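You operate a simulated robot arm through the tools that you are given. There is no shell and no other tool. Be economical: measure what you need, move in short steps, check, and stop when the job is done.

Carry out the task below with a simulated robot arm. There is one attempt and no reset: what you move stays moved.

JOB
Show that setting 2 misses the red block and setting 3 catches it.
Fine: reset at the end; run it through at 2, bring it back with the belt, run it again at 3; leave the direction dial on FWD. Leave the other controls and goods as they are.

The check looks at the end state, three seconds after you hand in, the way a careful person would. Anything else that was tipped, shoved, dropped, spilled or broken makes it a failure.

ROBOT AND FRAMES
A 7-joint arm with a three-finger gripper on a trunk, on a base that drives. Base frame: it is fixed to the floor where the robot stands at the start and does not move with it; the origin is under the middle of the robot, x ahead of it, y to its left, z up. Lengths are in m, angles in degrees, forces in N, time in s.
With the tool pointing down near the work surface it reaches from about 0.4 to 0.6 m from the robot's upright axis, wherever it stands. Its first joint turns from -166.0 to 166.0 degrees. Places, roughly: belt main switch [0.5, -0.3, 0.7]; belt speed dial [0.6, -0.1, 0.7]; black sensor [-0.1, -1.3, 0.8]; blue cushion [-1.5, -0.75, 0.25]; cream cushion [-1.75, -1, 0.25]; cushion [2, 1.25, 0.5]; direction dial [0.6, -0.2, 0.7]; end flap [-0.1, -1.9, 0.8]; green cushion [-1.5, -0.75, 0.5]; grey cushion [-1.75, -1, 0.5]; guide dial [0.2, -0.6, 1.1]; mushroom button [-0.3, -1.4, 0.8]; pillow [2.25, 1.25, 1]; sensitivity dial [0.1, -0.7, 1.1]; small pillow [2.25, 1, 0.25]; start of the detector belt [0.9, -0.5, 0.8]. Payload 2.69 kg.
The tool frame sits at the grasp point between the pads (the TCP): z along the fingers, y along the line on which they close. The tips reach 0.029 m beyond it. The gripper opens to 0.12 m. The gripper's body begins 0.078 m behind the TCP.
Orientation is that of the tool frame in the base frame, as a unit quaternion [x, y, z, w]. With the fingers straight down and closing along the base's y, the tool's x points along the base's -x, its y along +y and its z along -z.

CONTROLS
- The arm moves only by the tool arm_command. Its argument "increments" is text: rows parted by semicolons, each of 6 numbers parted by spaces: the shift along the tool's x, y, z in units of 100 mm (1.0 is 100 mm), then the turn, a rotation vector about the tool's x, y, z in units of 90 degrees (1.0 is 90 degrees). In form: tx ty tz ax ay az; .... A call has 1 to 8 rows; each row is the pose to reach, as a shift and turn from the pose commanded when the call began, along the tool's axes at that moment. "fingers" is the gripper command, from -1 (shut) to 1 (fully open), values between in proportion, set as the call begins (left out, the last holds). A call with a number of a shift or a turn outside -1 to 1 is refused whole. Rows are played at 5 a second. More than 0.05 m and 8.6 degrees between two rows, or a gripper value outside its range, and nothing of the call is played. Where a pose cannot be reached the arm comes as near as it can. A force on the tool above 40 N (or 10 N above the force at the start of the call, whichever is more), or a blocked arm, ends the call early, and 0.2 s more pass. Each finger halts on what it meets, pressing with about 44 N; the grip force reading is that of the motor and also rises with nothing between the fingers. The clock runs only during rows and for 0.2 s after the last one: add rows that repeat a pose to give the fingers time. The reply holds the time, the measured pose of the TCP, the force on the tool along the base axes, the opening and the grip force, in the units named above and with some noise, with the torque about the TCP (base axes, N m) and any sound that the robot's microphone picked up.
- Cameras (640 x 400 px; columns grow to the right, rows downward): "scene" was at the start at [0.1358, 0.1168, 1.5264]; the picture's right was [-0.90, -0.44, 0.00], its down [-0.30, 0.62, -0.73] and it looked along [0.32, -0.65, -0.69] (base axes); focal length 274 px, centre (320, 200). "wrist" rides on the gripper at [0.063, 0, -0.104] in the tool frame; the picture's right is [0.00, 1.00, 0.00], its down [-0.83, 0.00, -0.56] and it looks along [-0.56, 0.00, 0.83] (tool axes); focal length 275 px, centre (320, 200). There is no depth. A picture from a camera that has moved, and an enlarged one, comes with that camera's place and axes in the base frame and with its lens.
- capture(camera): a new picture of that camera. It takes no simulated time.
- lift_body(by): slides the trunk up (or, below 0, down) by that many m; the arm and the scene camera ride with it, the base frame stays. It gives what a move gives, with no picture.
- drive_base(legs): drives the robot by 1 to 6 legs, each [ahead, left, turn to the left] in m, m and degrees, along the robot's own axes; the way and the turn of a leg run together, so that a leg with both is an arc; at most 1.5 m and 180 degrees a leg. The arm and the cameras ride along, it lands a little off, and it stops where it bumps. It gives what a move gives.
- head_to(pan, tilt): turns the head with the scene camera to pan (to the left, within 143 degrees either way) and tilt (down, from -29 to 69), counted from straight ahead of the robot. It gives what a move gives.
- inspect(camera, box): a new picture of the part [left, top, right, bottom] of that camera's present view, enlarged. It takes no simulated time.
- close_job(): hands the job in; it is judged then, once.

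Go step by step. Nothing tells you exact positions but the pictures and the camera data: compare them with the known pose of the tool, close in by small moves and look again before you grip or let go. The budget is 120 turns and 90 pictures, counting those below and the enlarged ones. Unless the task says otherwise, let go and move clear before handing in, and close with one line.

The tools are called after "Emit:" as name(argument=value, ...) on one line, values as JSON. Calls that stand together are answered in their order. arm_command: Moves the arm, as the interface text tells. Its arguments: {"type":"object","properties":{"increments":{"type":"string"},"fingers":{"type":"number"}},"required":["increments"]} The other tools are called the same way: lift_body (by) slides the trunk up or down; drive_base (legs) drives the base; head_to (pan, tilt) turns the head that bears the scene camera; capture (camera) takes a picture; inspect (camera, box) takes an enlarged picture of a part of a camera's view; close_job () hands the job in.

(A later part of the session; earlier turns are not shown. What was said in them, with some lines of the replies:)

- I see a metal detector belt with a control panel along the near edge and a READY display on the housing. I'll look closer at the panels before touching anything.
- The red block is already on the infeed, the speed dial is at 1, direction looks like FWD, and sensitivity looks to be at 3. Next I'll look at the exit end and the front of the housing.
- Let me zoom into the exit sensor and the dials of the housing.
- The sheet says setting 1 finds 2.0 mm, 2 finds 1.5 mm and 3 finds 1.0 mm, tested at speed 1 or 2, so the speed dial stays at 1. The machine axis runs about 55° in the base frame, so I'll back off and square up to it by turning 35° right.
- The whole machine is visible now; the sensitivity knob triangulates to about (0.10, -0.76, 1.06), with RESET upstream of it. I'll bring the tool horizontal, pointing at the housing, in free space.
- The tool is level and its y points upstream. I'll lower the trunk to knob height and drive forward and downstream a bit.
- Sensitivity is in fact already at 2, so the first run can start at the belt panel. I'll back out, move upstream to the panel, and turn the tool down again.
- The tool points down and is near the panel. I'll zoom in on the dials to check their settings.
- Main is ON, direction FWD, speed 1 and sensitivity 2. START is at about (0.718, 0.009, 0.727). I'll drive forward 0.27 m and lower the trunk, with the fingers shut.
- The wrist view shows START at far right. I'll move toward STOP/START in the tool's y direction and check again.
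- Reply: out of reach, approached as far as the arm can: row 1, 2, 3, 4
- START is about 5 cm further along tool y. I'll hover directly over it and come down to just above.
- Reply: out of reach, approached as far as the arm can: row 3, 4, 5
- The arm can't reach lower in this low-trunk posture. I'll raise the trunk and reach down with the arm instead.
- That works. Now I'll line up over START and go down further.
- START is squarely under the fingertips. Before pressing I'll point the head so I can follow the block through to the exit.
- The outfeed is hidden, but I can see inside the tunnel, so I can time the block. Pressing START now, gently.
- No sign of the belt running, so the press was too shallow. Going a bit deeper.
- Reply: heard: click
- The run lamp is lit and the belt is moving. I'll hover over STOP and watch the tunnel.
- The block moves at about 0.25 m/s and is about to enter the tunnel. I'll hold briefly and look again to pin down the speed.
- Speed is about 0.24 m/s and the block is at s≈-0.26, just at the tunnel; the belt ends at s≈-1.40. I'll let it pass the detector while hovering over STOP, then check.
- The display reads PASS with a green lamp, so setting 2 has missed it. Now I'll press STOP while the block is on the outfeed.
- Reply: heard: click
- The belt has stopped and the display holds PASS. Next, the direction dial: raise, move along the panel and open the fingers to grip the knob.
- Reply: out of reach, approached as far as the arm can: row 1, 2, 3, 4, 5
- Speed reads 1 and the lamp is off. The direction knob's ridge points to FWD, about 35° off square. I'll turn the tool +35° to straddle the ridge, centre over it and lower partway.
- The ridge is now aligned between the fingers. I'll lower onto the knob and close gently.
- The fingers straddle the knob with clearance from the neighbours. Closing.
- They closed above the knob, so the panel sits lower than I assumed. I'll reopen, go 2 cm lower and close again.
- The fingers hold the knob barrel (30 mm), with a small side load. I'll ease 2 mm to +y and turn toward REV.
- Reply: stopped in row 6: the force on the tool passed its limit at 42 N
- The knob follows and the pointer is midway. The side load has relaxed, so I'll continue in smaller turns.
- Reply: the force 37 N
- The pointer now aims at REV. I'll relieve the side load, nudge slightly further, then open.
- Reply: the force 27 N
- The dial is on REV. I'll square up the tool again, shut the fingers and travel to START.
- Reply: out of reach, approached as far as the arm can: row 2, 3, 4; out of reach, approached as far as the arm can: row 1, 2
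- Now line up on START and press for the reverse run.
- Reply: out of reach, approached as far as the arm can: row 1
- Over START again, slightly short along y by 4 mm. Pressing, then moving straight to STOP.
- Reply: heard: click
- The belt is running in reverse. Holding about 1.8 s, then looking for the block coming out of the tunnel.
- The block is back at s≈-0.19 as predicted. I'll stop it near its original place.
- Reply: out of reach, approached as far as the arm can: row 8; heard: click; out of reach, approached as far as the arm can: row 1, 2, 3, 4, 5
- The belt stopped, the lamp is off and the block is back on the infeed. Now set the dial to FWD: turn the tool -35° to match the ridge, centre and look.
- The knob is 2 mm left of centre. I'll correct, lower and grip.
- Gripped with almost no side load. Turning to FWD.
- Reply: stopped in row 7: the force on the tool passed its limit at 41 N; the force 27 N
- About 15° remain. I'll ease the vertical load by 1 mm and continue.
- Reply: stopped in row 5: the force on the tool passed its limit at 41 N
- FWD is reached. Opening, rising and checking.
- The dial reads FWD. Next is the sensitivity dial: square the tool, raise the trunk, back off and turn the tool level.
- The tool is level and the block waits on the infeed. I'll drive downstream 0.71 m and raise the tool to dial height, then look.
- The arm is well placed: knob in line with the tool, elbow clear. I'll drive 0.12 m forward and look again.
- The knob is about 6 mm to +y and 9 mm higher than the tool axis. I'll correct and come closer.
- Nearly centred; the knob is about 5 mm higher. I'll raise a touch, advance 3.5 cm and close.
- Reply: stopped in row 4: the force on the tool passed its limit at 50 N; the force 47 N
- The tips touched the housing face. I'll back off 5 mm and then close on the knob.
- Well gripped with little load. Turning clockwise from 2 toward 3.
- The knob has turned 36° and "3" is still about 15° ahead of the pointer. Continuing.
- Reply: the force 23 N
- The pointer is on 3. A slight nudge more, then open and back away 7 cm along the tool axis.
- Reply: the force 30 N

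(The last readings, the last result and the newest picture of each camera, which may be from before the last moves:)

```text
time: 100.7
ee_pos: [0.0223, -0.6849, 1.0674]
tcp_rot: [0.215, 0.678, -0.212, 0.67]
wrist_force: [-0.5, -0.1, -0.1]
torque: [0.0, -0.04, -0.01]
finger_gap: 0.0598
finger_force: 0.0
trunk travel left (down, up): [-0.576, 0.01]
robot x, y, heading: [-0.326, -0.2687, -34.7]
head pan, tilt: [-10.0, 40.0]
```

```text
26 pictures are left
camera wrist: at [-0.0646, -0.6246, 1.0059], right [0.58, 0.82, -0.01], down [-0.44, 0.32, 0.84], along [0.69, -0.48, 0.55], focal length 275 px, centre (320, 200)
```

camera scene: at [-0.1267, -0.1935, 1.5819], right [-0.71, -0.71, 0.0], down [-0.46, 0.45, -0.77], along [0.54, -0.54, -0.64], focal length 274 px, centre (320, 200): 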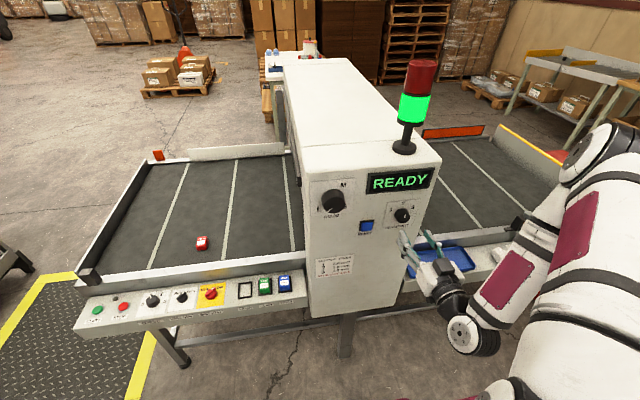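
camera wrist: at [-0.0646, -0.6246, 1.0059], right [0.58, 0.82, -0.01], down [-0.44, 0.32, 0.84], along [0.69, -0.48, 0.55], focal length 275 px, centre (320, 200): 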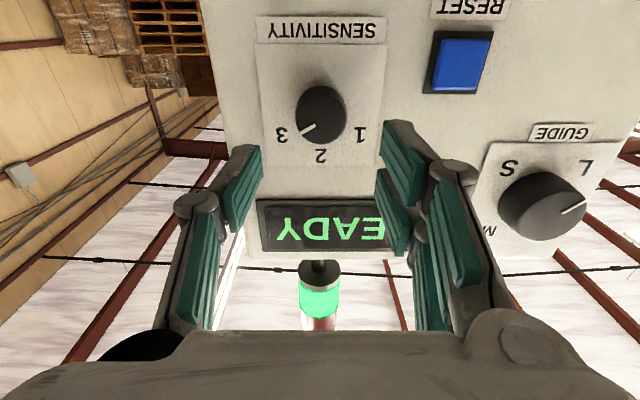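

Sensitivity is on 3. Back to the panel: retreat, tool down again, drive upstream and forward.

Emit:
drive_base(legs=[[-0.11, 0, 0], [0, 0.703, 0]])

Emit:
arm_command(increments="0 0 0 0 0.094 0; 0 0 0 0 0.188 0; 0 0 0 0 0.282 0; 0 0 0 0 0.376 0; 0 0 0 0 0.47 0; 0 0 0 0 0.564 0; 0 0 0 0 0.658 0; 0 0 0 0 0.752 0", fingers=-1)

Emit:
arm_command(increments="0 0 0 0 0.083 0; 0 0 0 0 0.166 0; 0 0 0 0 0.248 0; 0 0 0 0 0.248 0")

Emit:
drive_base(legs=[[0.27, 0, 0]])

Emit:
head_to(pan=-55, tilt=30)

Emit:
capture(camera="wrist")

```text
time: 105.3
ee_pos: [0.3321, -0.0522, 1.068]
tcp_rot: [0.215, 0.678, -0.211, 0.67]
wrist_force: [-0.6, -0.6, -1.1]
torque: [-0.01, 0.02, -0.03]
finger_gap: 0.06
finger_force: 0.1
trunk travel left (down, up): [-0.576, 0.01]
robot x, y, heading: [-0.0173, 0.3623, -34.7]
head pan, tilt: [-10.0, 40.0]
```

```text
time: 107.1
ee_pos: [0.3323, -0.0526, 1.0681]
tcp_rot: [0.296, 0.937, -0.056, 0.178]
wrist_force: [1.3, 0.2, 0.2]
torque: [0.01, -0.01, 0.0]
finger_gap: 0.0
finger_force: 28.9
out of reach, approached as far as the arm can: row 2, 3, 4
trunk travel left (down, up): [-0.576, 0.01]
robot x, y, heading: [-0.0204, 0.3628, -35.0]
head pan, tilt: [-10.0, 40.0]
```

```text
time: 108.1
ee_pos: [0.3314, -0.0519, 1.0696]
tcp_rot: [0.301, 0.954, 0.002, -0.005]
wrist_force: [0.1, -0.2, -0.5]
torque: [0.01, 0.01, 0.01]
finger_gap: 0.0
finger_force: 28.7
trunk travel left (down, up): [-0.576, 0.01]
robot x, y, heading: [-0.0178, 0.3613, -34.6]
head pan, tilt: [-10.0, 40.0]
```

```text
time: 110.0
ee_pos: [0.5535, -0.204, 1.0685]
tcp_rot: [0.3, 0.954, 0.003, -0.004]
wrist_force: [-0.4, 1.3, -0.1]
torque: [0.0, 0.02, -0.01]
finger_gap: 0.0
finger_force: 29.0
trunk travel left (down, up): [-0.576, 0.01]
robot x, y, heading: [0.205, 0.2093, -34.6]
head pan, tilt: [-10.0, 40.0]
```

```text
time: 111.1
ee_pos: [0.5545, -0.2045, 1.0676]
tcp_rot: [0.299, 0.954, 0.003, -0.006]
wrist_force: [0.5, 0.0, 0.7]
torque: [0.02, 0.01, 0.0]
finger_gap: 0.0
finger_force: 28.3
trunk travel left (down, up): [-0.576, 0.01]
robot x, y, heading: [0.2036, 0.2109, -34.6]
head pan, tilt: [-55.0, 30.0]
```

```text
25 pictures are left
camera wrist: at [0.5025, -0.1692, 1.1727], right [0.57, 0.82, 0.0], down [0.69, -0.48, 0.55], along [0.45, -0.31, -0.84], focal length 275 px, centre (320, 200)
```

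wrist: 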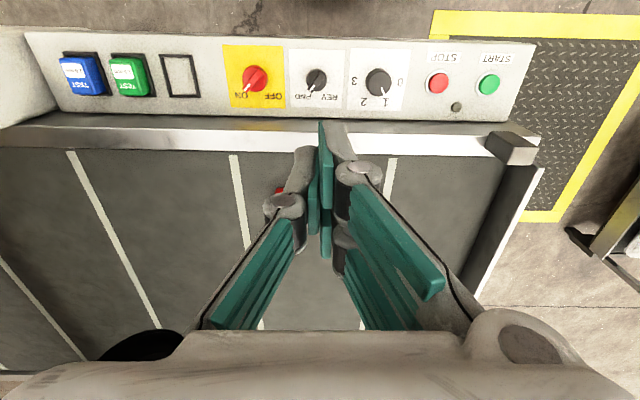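

All dials are right. Traveling to START high above the panel, then down.

Emit:
arm_command(increments="0 0.4 0 0 0 0; 0 0.8 0 0 0 0; -0.12 1 0 0 0 0; -0.12 1 0 0 0 0")

Emit:
arm_command(increments="0 0.4 0 0 0 0; 0 0.8 0 0 0 0; 0 1 0 0 0 0; 0 1 0 0 0 0")

Emit:
arm_command(increments="0 0.4 0 0 0 0; 0 0.63 0.2 0 0 0; 0 0.63 0.6 0 0 0; 0 0.63 1 0 0 0; 0 0.63 1 0 0 0")

Emit:
lift_body(by=-0.15)

Emit:
capture(camera="wrist")

```text
time: 112.1
ee_pos: [0.6209, -0.1286, 1.0671]
tcp_rot: [0.298, 0.954, 0.003, -0.006]
wrist_force: [0.5, -0.7, -0.8]
torque: [0.0, 0.01, -0.01]
finger_gap: 0.0
finger_force: 29.0
trunk travel left (down, up): [-0.576, 0.01]
robot x, y, heading: [0.2079, 0.2074, -34.5]
head pan, tilt: [-55.0, 30.0]
```

```text
time: 113.1
ee_pos: [0.6781, -0.0457, 1.067]
tcp_rot: [0.299, 0.954, 0.002, -0.006]
wrist_force: [0.2, 0.1, -0.2]
torque: [0.04, 0.01, 0.0]
finger_gap: 0.0
finger_force: 28.7
trunk travel left (down, up): [-0.576, 0.01]
robot x, y, heading: [0.2032, 0.2113, -34.6]
head pan, tilt: [-55.0, 30.0]
```

```text
time: 114.3
ee_pos: [0.7134, 0.0066, 0.9686]
tcp_rot: [0.299, 0.954, 0.003, -0.005]
wrist_force: [0.2, 0.0, 0.3]
torque: [0.02, -0.02, 0.01]
finger_gap: 0.0
finger_force: 28.9
trunk travel left (down, up): [-0.576, 0.01]
robot x, y, heading: [0.2004, 0.2084, -34.9]
head pan, tilt: [-55.0, 30.0]
```

```text
time: 116.0
ee_pos: [0.7132, 0.0056, 0.8185]
tcp_rot: [0.299, 0.954, 0.002, -0.005]
wrist_force: [-0.2, -0.2, -0.2]
torque: [-0.03, -0.02, 0.0]
finger_gap: 0.0
finger_force: 29.3
trunk travel left (down, up): [-0.426, 0.16]
robot x, y, heading: [0.2038, 0.2091, -34.5]
head pan, tilt: [-55.0, 30.0]
```

```text
24 pictures are left
camera wrist: at [0.6616, 0.0409, 0.9231], right [0.57, 0.82, 0.0], down [0.69, -0.48, 0.55], along [0.45, -0.31, -0.84], focal length 275 px, centre (320, 200)
```

wrist: 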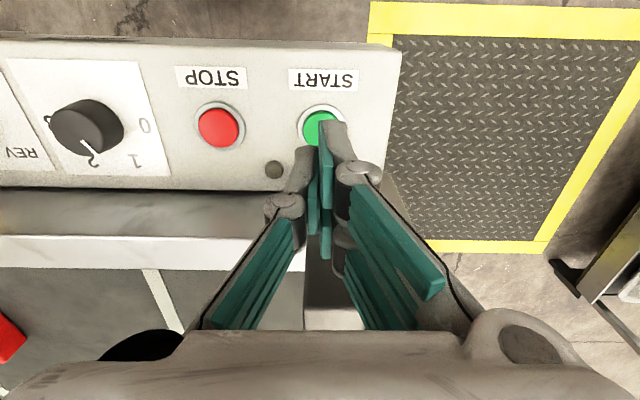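

Lined up on START. Lowering, pressing, then shifting to STOP as a precaution.

Emit:
arm_command(increments="0 0 0.3 0 0 0; 0 0 0.5 0 0 0; 0 0 0.68 0 0 0; 0 0 0.74 0 0 0; 0 0 0.78 0 0 0; 0 0 0.78 0 0 0; 0 0 0.47 0 0 0")

Emit:
arm_command(increments="0 -0.4 0 0 0 0; 0 -0.76 0 0 0 0; 0 -0.76 0 0 0 0")

Emit:
capture(camera="scene")

```text
time: 117.6
ee_pos: [0.7116, 0.0062, 0.7711]
tcp_rot: [0.3, 0.954, 0.003, -0.005]
wrist_force: [-0.1, -0.3, 0.0]
torque: [0.02, 0.0, 0.04]
finger_gap: 0.0
finger_force: 28.7
trunk travel left (down, up): [-0.426, 0.16]
robot x, y, heading: [0.2064, 0.2076, -34.6]
head pan, tilt: [-55.0, 30.0]
heard: click
```

```text
time: 118.4
ee_pos: [0.6686, -0.0579, 0.7708]
tcp_rot: [0.299, 0.954, 0.003, -0.006]
wrist_force: [-0.1, -0.2, 0.0]
torque: [0.01, 0.0, 0.0]
finger_gap: 0.0
finger_force: 28.9
trunk travel left (down, up): [-0.426, 0.16]
robot x, y, heading: [0.2011, 0.2099, -34.6]
head pan, tilt: [-55.0, 30.0]
```

```text
23 pictures are left
camera scene: at [0.4661, 0.1705, 1.4469], right [-1.0, -0.01, 0.0], down [0.0, 0.5, -0.87], along [0.01, -0.87, -0.5], focal length 274 px, centre (320, 200)
```

scene: 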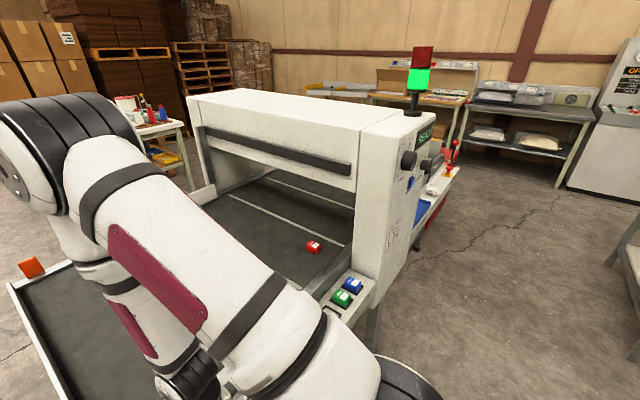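

The block is entering the tunnel. Holding about 1.2 s.

Emit:
arm_command(increments="0 0 0 0 0 0; 0 0 0 0 0 0; 0 0 0 0 0 0; 0 0 0 0 0 0; 0 0 0 0 0 0; 0 0 0 0 0 0")

Emit:
capture(camera="scene")

Emit:
capture(camera="wrist")

```text
time: 119.8
ee_pos: [0.6669, -0.0572, 0.7712]
tcp_rot: [0.299, 0.954, 0.002, -0.005]
wrist_force: [-0.4, 0.1, -0.2]
torque: [0.01, -0.01, -0.01]
finger_gap: 0.0
finger_force: 28.4
trunk travel left (down, up): [-0.426, 0.16]
robot x, y, heading: [0.2051, 0.2125, -34.7]
head pan, tilt: [-55.0, 30.0]
```

```text
22 pictures are left
camera scene: at [0.4661, 0.1705, 1.4469], right [-1.0, -0.01, 0.0], down [0.0, 0.5, -0.87], along [0.01, -0.87, -0.5], focal length 274 px, centre (320, 200)
```

scene: 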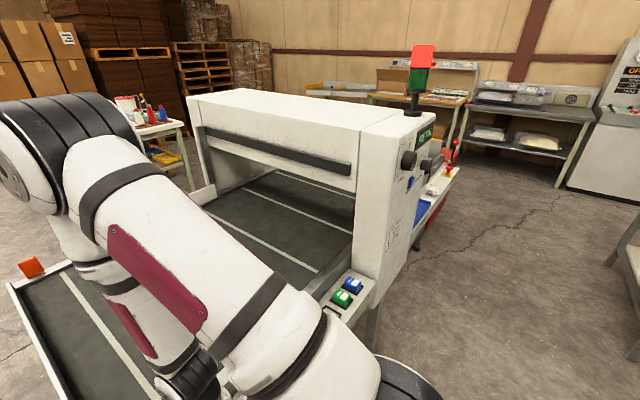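

```text
21 pictures are left
camera wrist: at [0.6168, -0.0226, 0.8748], right [0.57, 0.82, 0.0], down [0.69, -0.48, 0.55], along [0.45, -0.31, -0.84], focal length 275 px, centre (320, 200)
```

wrist: 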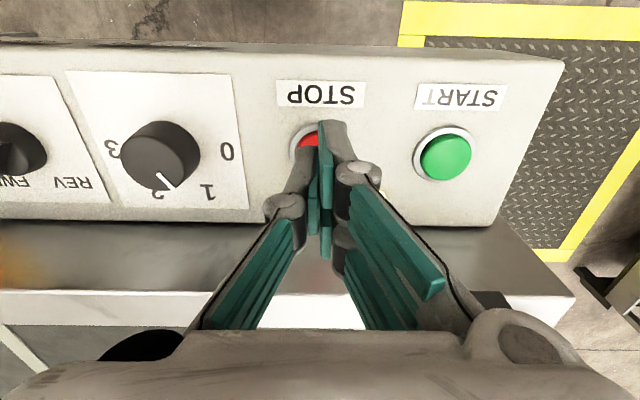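

The red lamp is on: setting 3 caught the block. The belt's run lamp still seems lit, so I'll press STOP now.

Emit:
arm_command(increments="-0.03 0.04 0.24 0 0 0; -0.03 0.04 0.31 0 0 0; -0.03 0.04 0.31 0 0 0; -0.03 0.04 0 0 0 0")

Emit:
inspect(camera="scene", box=[240, 30, 480, 290])

```text
time: 120.8
ee_pos: [0.6751, -0.0555, 0.7699]
tcp_rot: [0.299, 0.954, 0.002, -0.006]
wrist_force: [0.6, -0.1, 0.3]
torque: [-0.01, -0.04, -0.04]
finger_gap: 0.0
finger_force: 28.9
trunk travel left (down, up): [-0.426, 0.16]
robot x, y, heading: [0.2027, 0.2087, -34.3]
head pan, tilt: [-55.0, 30.0]
heard: click
```

```text
1.54 times, centred on (360, 160) of scene
camera zoom: at [0.4663, 0.1704, 1.4469], right [-1.0, -0.01, 0.0], down [0.0, 0.5, -0.87], along [0.01, -0.87, -0.5], focal length 422 px, centre (258, 262)
```

zoom: 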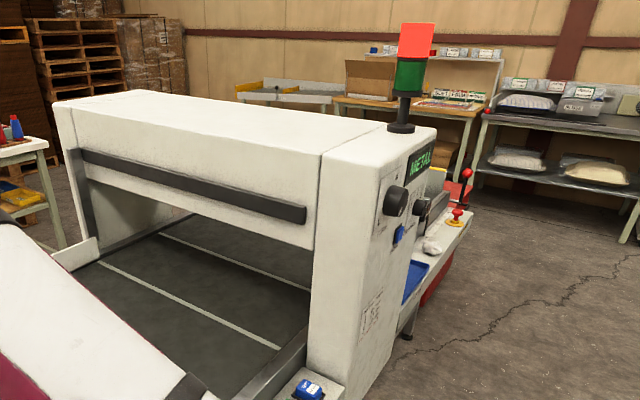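

The display says METAL with the red lamp, and STOP clicked. Now for RESET: raise, back off, tool level (fingers shut), then drive to the housing.

Emit:
lift_body(by=0.15)

Emit:
inspect(camera="wrist", box=[0, 60, 640, 400])

Emit:
arm_command(increments="0.05 -0.4 0 0 0 0; 0.1 -0.8 0 0 0 0; 0.1 -1 0 0 0 0; 0.1 -1 0 0 0 0")

Emit:
arm_command(increments="0 -0.4 0 0 0 0; 0 -0.8 0 0 0 0; 0 -0.8 0 0 0 0")

Emit:
drive_base(legs=[[-0.27, 0, 0]])

Emit:
arm_command(increments="0 0 0 0 -0.094 0; 0 0 0 0 -0.188 0; 0 0 0 0 -0.282 0; 0 0 0 0 -0.376 0; 0 0 0 0 -0.47 0; 0 0 0 0 -0.564 0; 0 0 0 0 -0.658 0; 0 0 0 0 -0.752 0")

Emit:
arm_command(increments="0 0 0 0 -0.083 0; 0 0 0 0 -0.166 0; 0 0 0 0 -0.248 0; 0 0 0 0 -0.248 0")

```text
time: 122.6
ee_pos: [0.6756, -0.0545, 0.9217]
tcp_rot: [0.299, 0.954, 0.003, -0.006]
wrist_force: [0.2, 0.4, 0.0]
torque: [0.02, 0.01, 0.01]
finger_gap: 0.0002
finger_force: 28.4
trunk travel left (down, up): [-0.576, 0.01]
robot x, y, heading: [0.202, 0.2093, -34.4]
head pan, tilt: [-55.0, 30.0]
```

```text
1.00 times, centred on (320, 230) of wrist (not enlarged: the box is as wide or as high as the picture)
camera zoom: at [0.623, -0.0202, 1.0255], right [0.57, 0.82, 0.0], down [0.69, -0.48, 0.55], along [0.45, -0.31, -0.84], focal length 275 px, centre (320, 170)
```

zoom: 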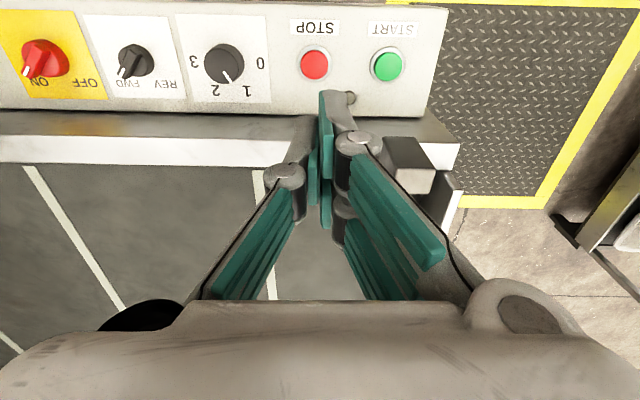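

```text
time: 123.6
ee_pos: [0.6078, -0.1311, 0.9195]
tcp_rot: [0.299, 0.954, 0.004, -0.005]
wrist_force: [-0.4, 0.0, -0.8]
torque: [0.01, -0.03, -0.01]
finger_gap: 0.0
finger_force: 28.3
trunk travel left (down, up): [-0.576, 0.01]
robot x, y, heading: [0.2016, 0.2102, -34.4]
head pan, tilt: [-55.0, 30.0]
```

```text
time: 124.4
ee_pos: [0.5632, -0.1979, 0.9204]
tcp_rot: [0.298, 0.954, 0.003, -0.005]
wrist_force: [0.1, -0.4, 0.0]
torque: [-0.01, 0.02, -0.03]
finger_gap: 0.0
finger_force: 28.6
trunk travel left (down, up): [-0.576, 0.01]
robot x, y, heading: [0.2028, 0.2097, -34.6]
head pan, tilt: [-55.0, 30.0]
```

```text
time: 126.3
ee_pos: [0.339, -0.0432, 0.9211]
tcp_rot: [0.298, 0.954, 0.003, -0.006]
wrist_force: [0.2, -1.0, 0.2]
torque: [0.02, 0.04, 0.03]
finger_gap: 0.0001
finger_force: 28.3
trunk travel left (down, up): [-0.576, 0.01]
robot x, y, heading: [-0.025, 0.3635, -34.3]
head pan, tilt: [-55.0, 30.0]
```

```text
time: 128.1
ee_pos: [0.3403, -0.0426, 0.9202]
tcp_rot: [0.25, 0.795, -0.165, 0.527]
wrist_force: [1.0, -0.4, 0.4]
torque: [0.02, -0.01, -0.02]
finger_gap: 0.0003
finger_force: 28.9
trunk travel left (down, up): [-0.576, 0.01]
robot x, y, heading: [-0.0217, 0.3639, -34.5]
head pan, tilt: [-55.0, 30.0]
```

```text
time: 129.1
ee_pos: [0.3394, -0.0423, 0.9206]
tcp_rot: [0.212, 0.678, -0.209, 0.672]
wrist_force: [0.4, 0.0, 0.0]
torque: [0.01, -0.01, 0.01]
finger_gap: 0.0001
finger_force: 28.9
trunk travel left (down, up): [-0.576, 0.01]
robot x, y, heading: [-0.0185, 0.3642, -34.4]
head pan, tilt: [-55.0, 30.0]
```

Tool is level. RESET is at s≈-0.455, z≈1.03; driving downstream 0.615 m and raising the tool.

Emit:
drive_base(legs=[[0, -0.615, -0.6]])

Emit:
arm_command(increments="-0.4 0 0 0 0 0; -0.8 0 0 0 0 0; -1 0 0 0 0 0; -1 0 0 0 0 0")

Emit:
drive_base(legs=[[0.1, 0, 0]])

Emit:
capture(camera="wrist")

Emit:
head_to(pan=-20, tilt=35)

Emit:
capture(camera="scene")

```text
time: 132.6
ee_pos: [-0.022, -0.5609, 0.9204]
tcp_rot: [0.218, 0.678, -0.214, 0.669]
wrist_force: [0.1, 0.1, 0.1]
torque: [0.0, 0.0, 0.0]
finger_gap: 0.0
finger_force: 28.5
trunk travel left (down, up): [-0.576, 0.01]
robot x, y, heading: [-0.3794, -0.1474, -35.2]
head pan, tilt: [-55.0, 30.0]
```

```text
time: 133.6
ee_pos: [-0.0232, -0.5594, 1.0209]
tcp_rot: [0.218, 0.677, -0.214, 0.669]
wrist_force: [0.5, -0.3, 0.7]
torque: [0.01, -0.03, 0.03]
finger_gap: 0.0
finger_force: 28.8
trunk travel left (down, up): [-0.576, 0.01]
robot x, y, heading: [-0.3786, -0.151, -35.1]
head pan, tilt: [-55.0, 30.0]
```

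```text
time: 134.8
ee_pos: [0.0587, -0.6183, 1.0198]
tcp_rot: [0.218, 0.677, -0.214, 0.669]
wrist_force: [-0.2, -0.2, 0.3]
torque: [0.0, -0.05, 0.02]
finger_gap: 0.0
finger_force: 28.7
trunk travel left (down, up): [-0.576, 0.01]
robot x, y, heading: [-0.2947, -0.2068, -35.3]
head pan, tilt: [-55.0, 30.0]
```

```text
18 pictures are left
camera wrist: at [-0.0272, -0.5578, 0.9584], right [0.58, 0.81, 0.0], down [-0.44, 0.32, 0.84], along [0.68, -0.48, 0.55], focal length 275 px, centre (320, 200)
```

wrist: 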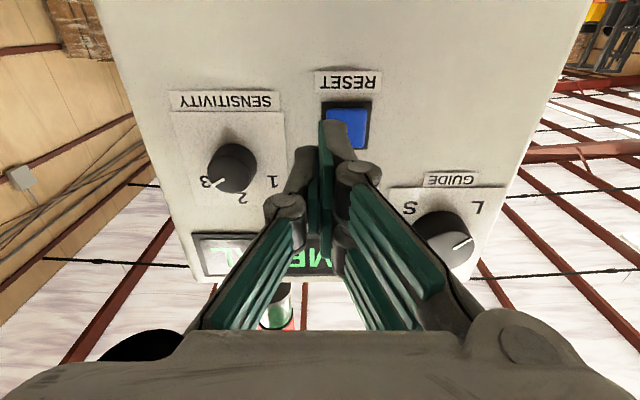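

```text
time: 135.8
ee_pos: [0.0598, -0.6204, 1.02]
tcp_rot: [0.218, 0.677, -0.214, 0.669]
wrist_force: [0.0, -0.7, 0.3]
torque: [0.0, 0.01, -0.05]
finger_gap: 0.0
finger_force: 28.6
trunk travel left (down, up): [-0.576, 0.01]
robot x, y, heading: [-0.3, -0.2108, -35.7]
head pan, tilt: [-20.0, 35.0]
```

```text
17 pictures are left
camera scene: at [-0.1053, -0.146, 1.5894], right [-0.82, -0.57, 0.0], down [-0.33, 0.47, -0.82], along [0.47, -0.67, -0.57], focal length 274 px, centre (320, 200)
```

scene: 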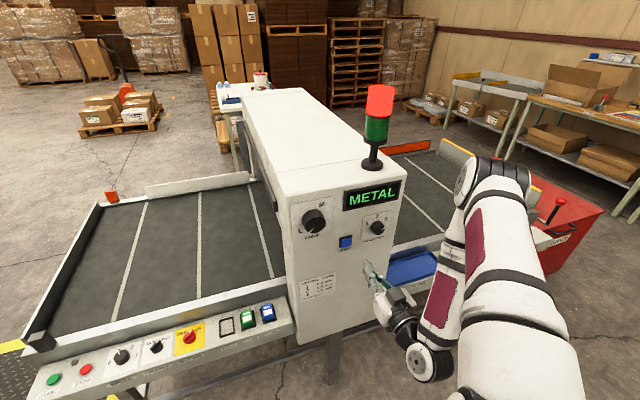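

METAL still shows, the belt is off. RESET is 21 mm to +y and 13 mm up from the tool axis; correcting and moving to just short of it.

Emit:
arm_command(increments="-0.13 0.21 0 0 0 0; -0.13 0.21 0.3 0 0 0; -0.13 0.21 0.5 0 0 0; -0.13 0.21 0.5 0 0 0")

Emit:
capture(camera="wrist")

Emit:
inspect(camera="scene", box=[290, 190, 430, 320])

```text
time: 136.8
ee_pos: [0.1115, -0.6311, 1.032]
tcp_rot: [0.217, 0.676, -0.214, 0.671]
wrist_force: [-0.9, -0.1, 0.8]
torque: [-0.01, 0.0, -0.01]
finger_gap: 0.0
finger_force: 28.8
trunk travel left (down, up): [-0.576, 0.01]
robot x, y, heading: [-0.2978, -0.2094, -35.5]
head pan, tilt: [-20.0, 35.0]
```

```text
16 pictures are left
camera wrist: at [0.0256, -0.5699, 0.9708], right [0.58, 0.81, 0.0], down [-0.44, 0.32, 0.84], along [0.68, -0.48, 0.55], focal length 275 px, centre (320, 200)
```

wrist: 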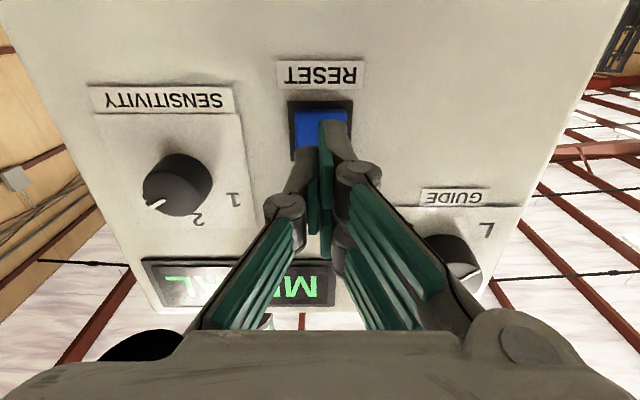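

```text
3.08 times, centred on (360, 255) of scene
camera zoom: at [-0.1052, -0.1459, 1.5894], right [-0.82, -0.57, 0.0], down [-0.33, 0.47, -0.82], along [0.47, -0.67, -0.57], focal length 844 px, centre (197, 31)
```

zoom: 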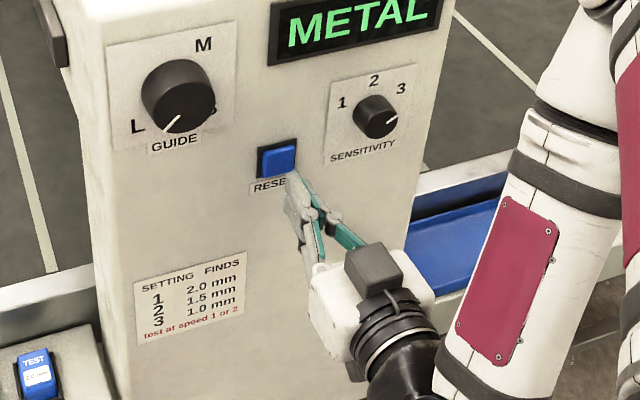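

Lined up with RESET. Pressing in small steps.

Emit:
arm_command(increments="0 0 0.2 0 0 0; 0 0 0.27 0 0 0; 0 0 0.32 0 0 0; 0 0 0.36 0 0 0; 0 0 0.36 0 0 0; 0 0 0 0 0 0")

Emit:
capture(camera="scene")

```text
time: 138.2
ee_pos: [0.1125, -0.6304, 1.0343]
tcp_rot: [0.217, 0.677, -0.214, 0.67]
wrist_force: [0.3, -0.5, -0.5]
torque: [-0.02, 0.05, -0.02]
finger_gap: 0.0002
finger_force: 28.8
trunk travel left (down, up): [-0.576, 0.01]
robot x, y, heading: [-0.2946, -0.2078, -35.4]
head pan, tilt: [-20.0, 35.0]
heard: click
```

```text
14 pictures are left
camera scene: at [-0.1051, -0.1459, 1.5894], right [-0.82, -0.57, 0.0], down [-0.33, 0.47, -0.82], along [0.47, -0.67, -0.57], focal length 274 px, centre (320, 200)
```

scene: 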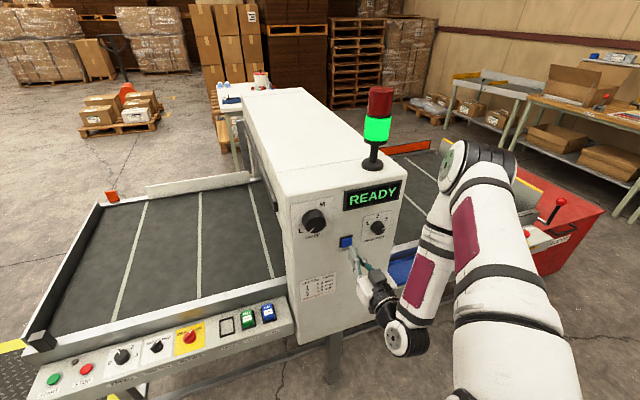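

RESET worked: the display shows READY and green, and the belt stripes haven't moved. I'll back clear and check the block and the dials once.

Emit:
drive_base(legs=[[-0.25, 0, 0]])

Emit:
drive_base(legs=[[0, -0.5, 0]])

Emit:
head_to(pan=0, tilt=30)

Emit:
capture(camera="scene")

```text
time: 140.0
ee_pos: [-0.0954, -0.4841, 1.0344]
tcp_rot: [0.217, 0.678, -0.213, 0.669]
wrist_force: [0.1, -0.2, -0.4]
torque: [-0.01, -0.02, -0.01]
finger_gap: 0.0003
finger_force: 28.2
trunk travel left (down, up): [-0.576, 0.01]
robot x, y, heading: [-0.5021, -0.0572, -35.5]
head pan, tilt: [-20.0, 35.0]
```

```text
time: 142.9
ee_pos: [-0.3771, -0.8854, 1.0339]
tcp_rot: [0.215, 0.679, -0.21, 0.67]
wrist_force: [0.0, -0.4, -0.8]
torque: [0.0, -0.01, -0.02]
finger_gap: 0.0
finger_force: 28.4
trunk travel left (down, up): [-0.576, 0.01]
robot x, y, heading: [-0.7859, -0.4673, -34.9]
head pan, tilt: [-20.0, 35.0]
```

```text
time: 143.7
ee_pos: [-0.3764, -0.8865, 1.0344]
tcp_rot: [0.216, 0.678, -0.212, 0.67]
wrist_force: [0.1, -0.1, -0.3]
torque: [-0.03, -0.03, 0.03]
finger_gap: 0.0
finger_force: 28.4
trunk travel left (down, up): [-0.576, 0.01]
robot x, y, heading: [-0.7833, -0.4654, -34.9]
head pan, tilt: [0.0, 30.0]
```

```text
13 pictures are left
camera scene: at [-0.5729, -0.3827, 1.5972], right [-0.57, -0.82, 0.0], down [-0.41, 0.29, -0.87], along [0.71, -0.5, -0.5], focal length 274 px, centre (320, 200)
```

scene: 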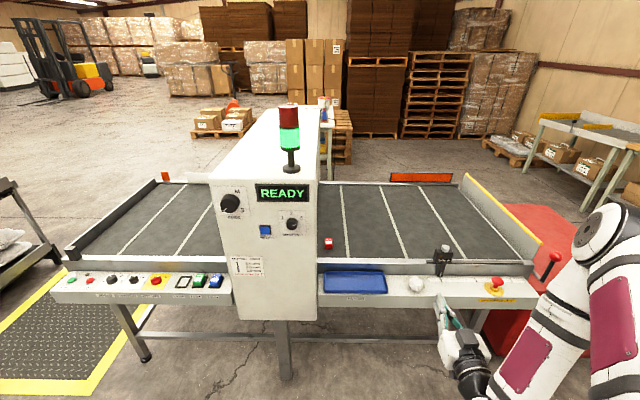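

The block sits on the belt just past the housing, and nothing else has moved. One last zoom on the dials.

Emit:
inspect(camera="scene", box=[50, 180, 330, 320])

```text
2.29 times, centred on (190, 250) of scene
camera zoom: at [-0.5729, -0.3827, 1.5972], right [-0.57, -0.82, 0.0], down [-0.41, 0.29, -0.87], along [0.71, -0.5, -0.5], focal length 627 px, centre (617, 86)
```

zoom: 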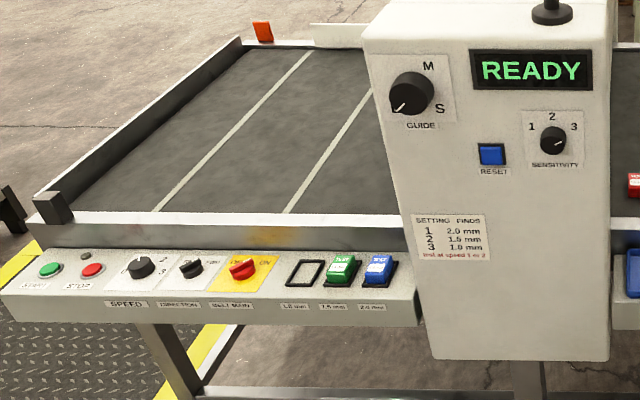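

The final state is as asked: READY on the display, belt stopped, direction on FWD, sensitivity on 3, and the other controls untouched. Handing in.

Emit:
close_job()

```text
The job is handed in.
```

At setting 2 the red block went through with PASS, and at setting 3 it was caught with METAL and the red lamp. The detector is reset to READY, the belt is stopped, and the direction dial is on FWD. Sensitivity stays on 3, and the red block is on the belt just past the housing.
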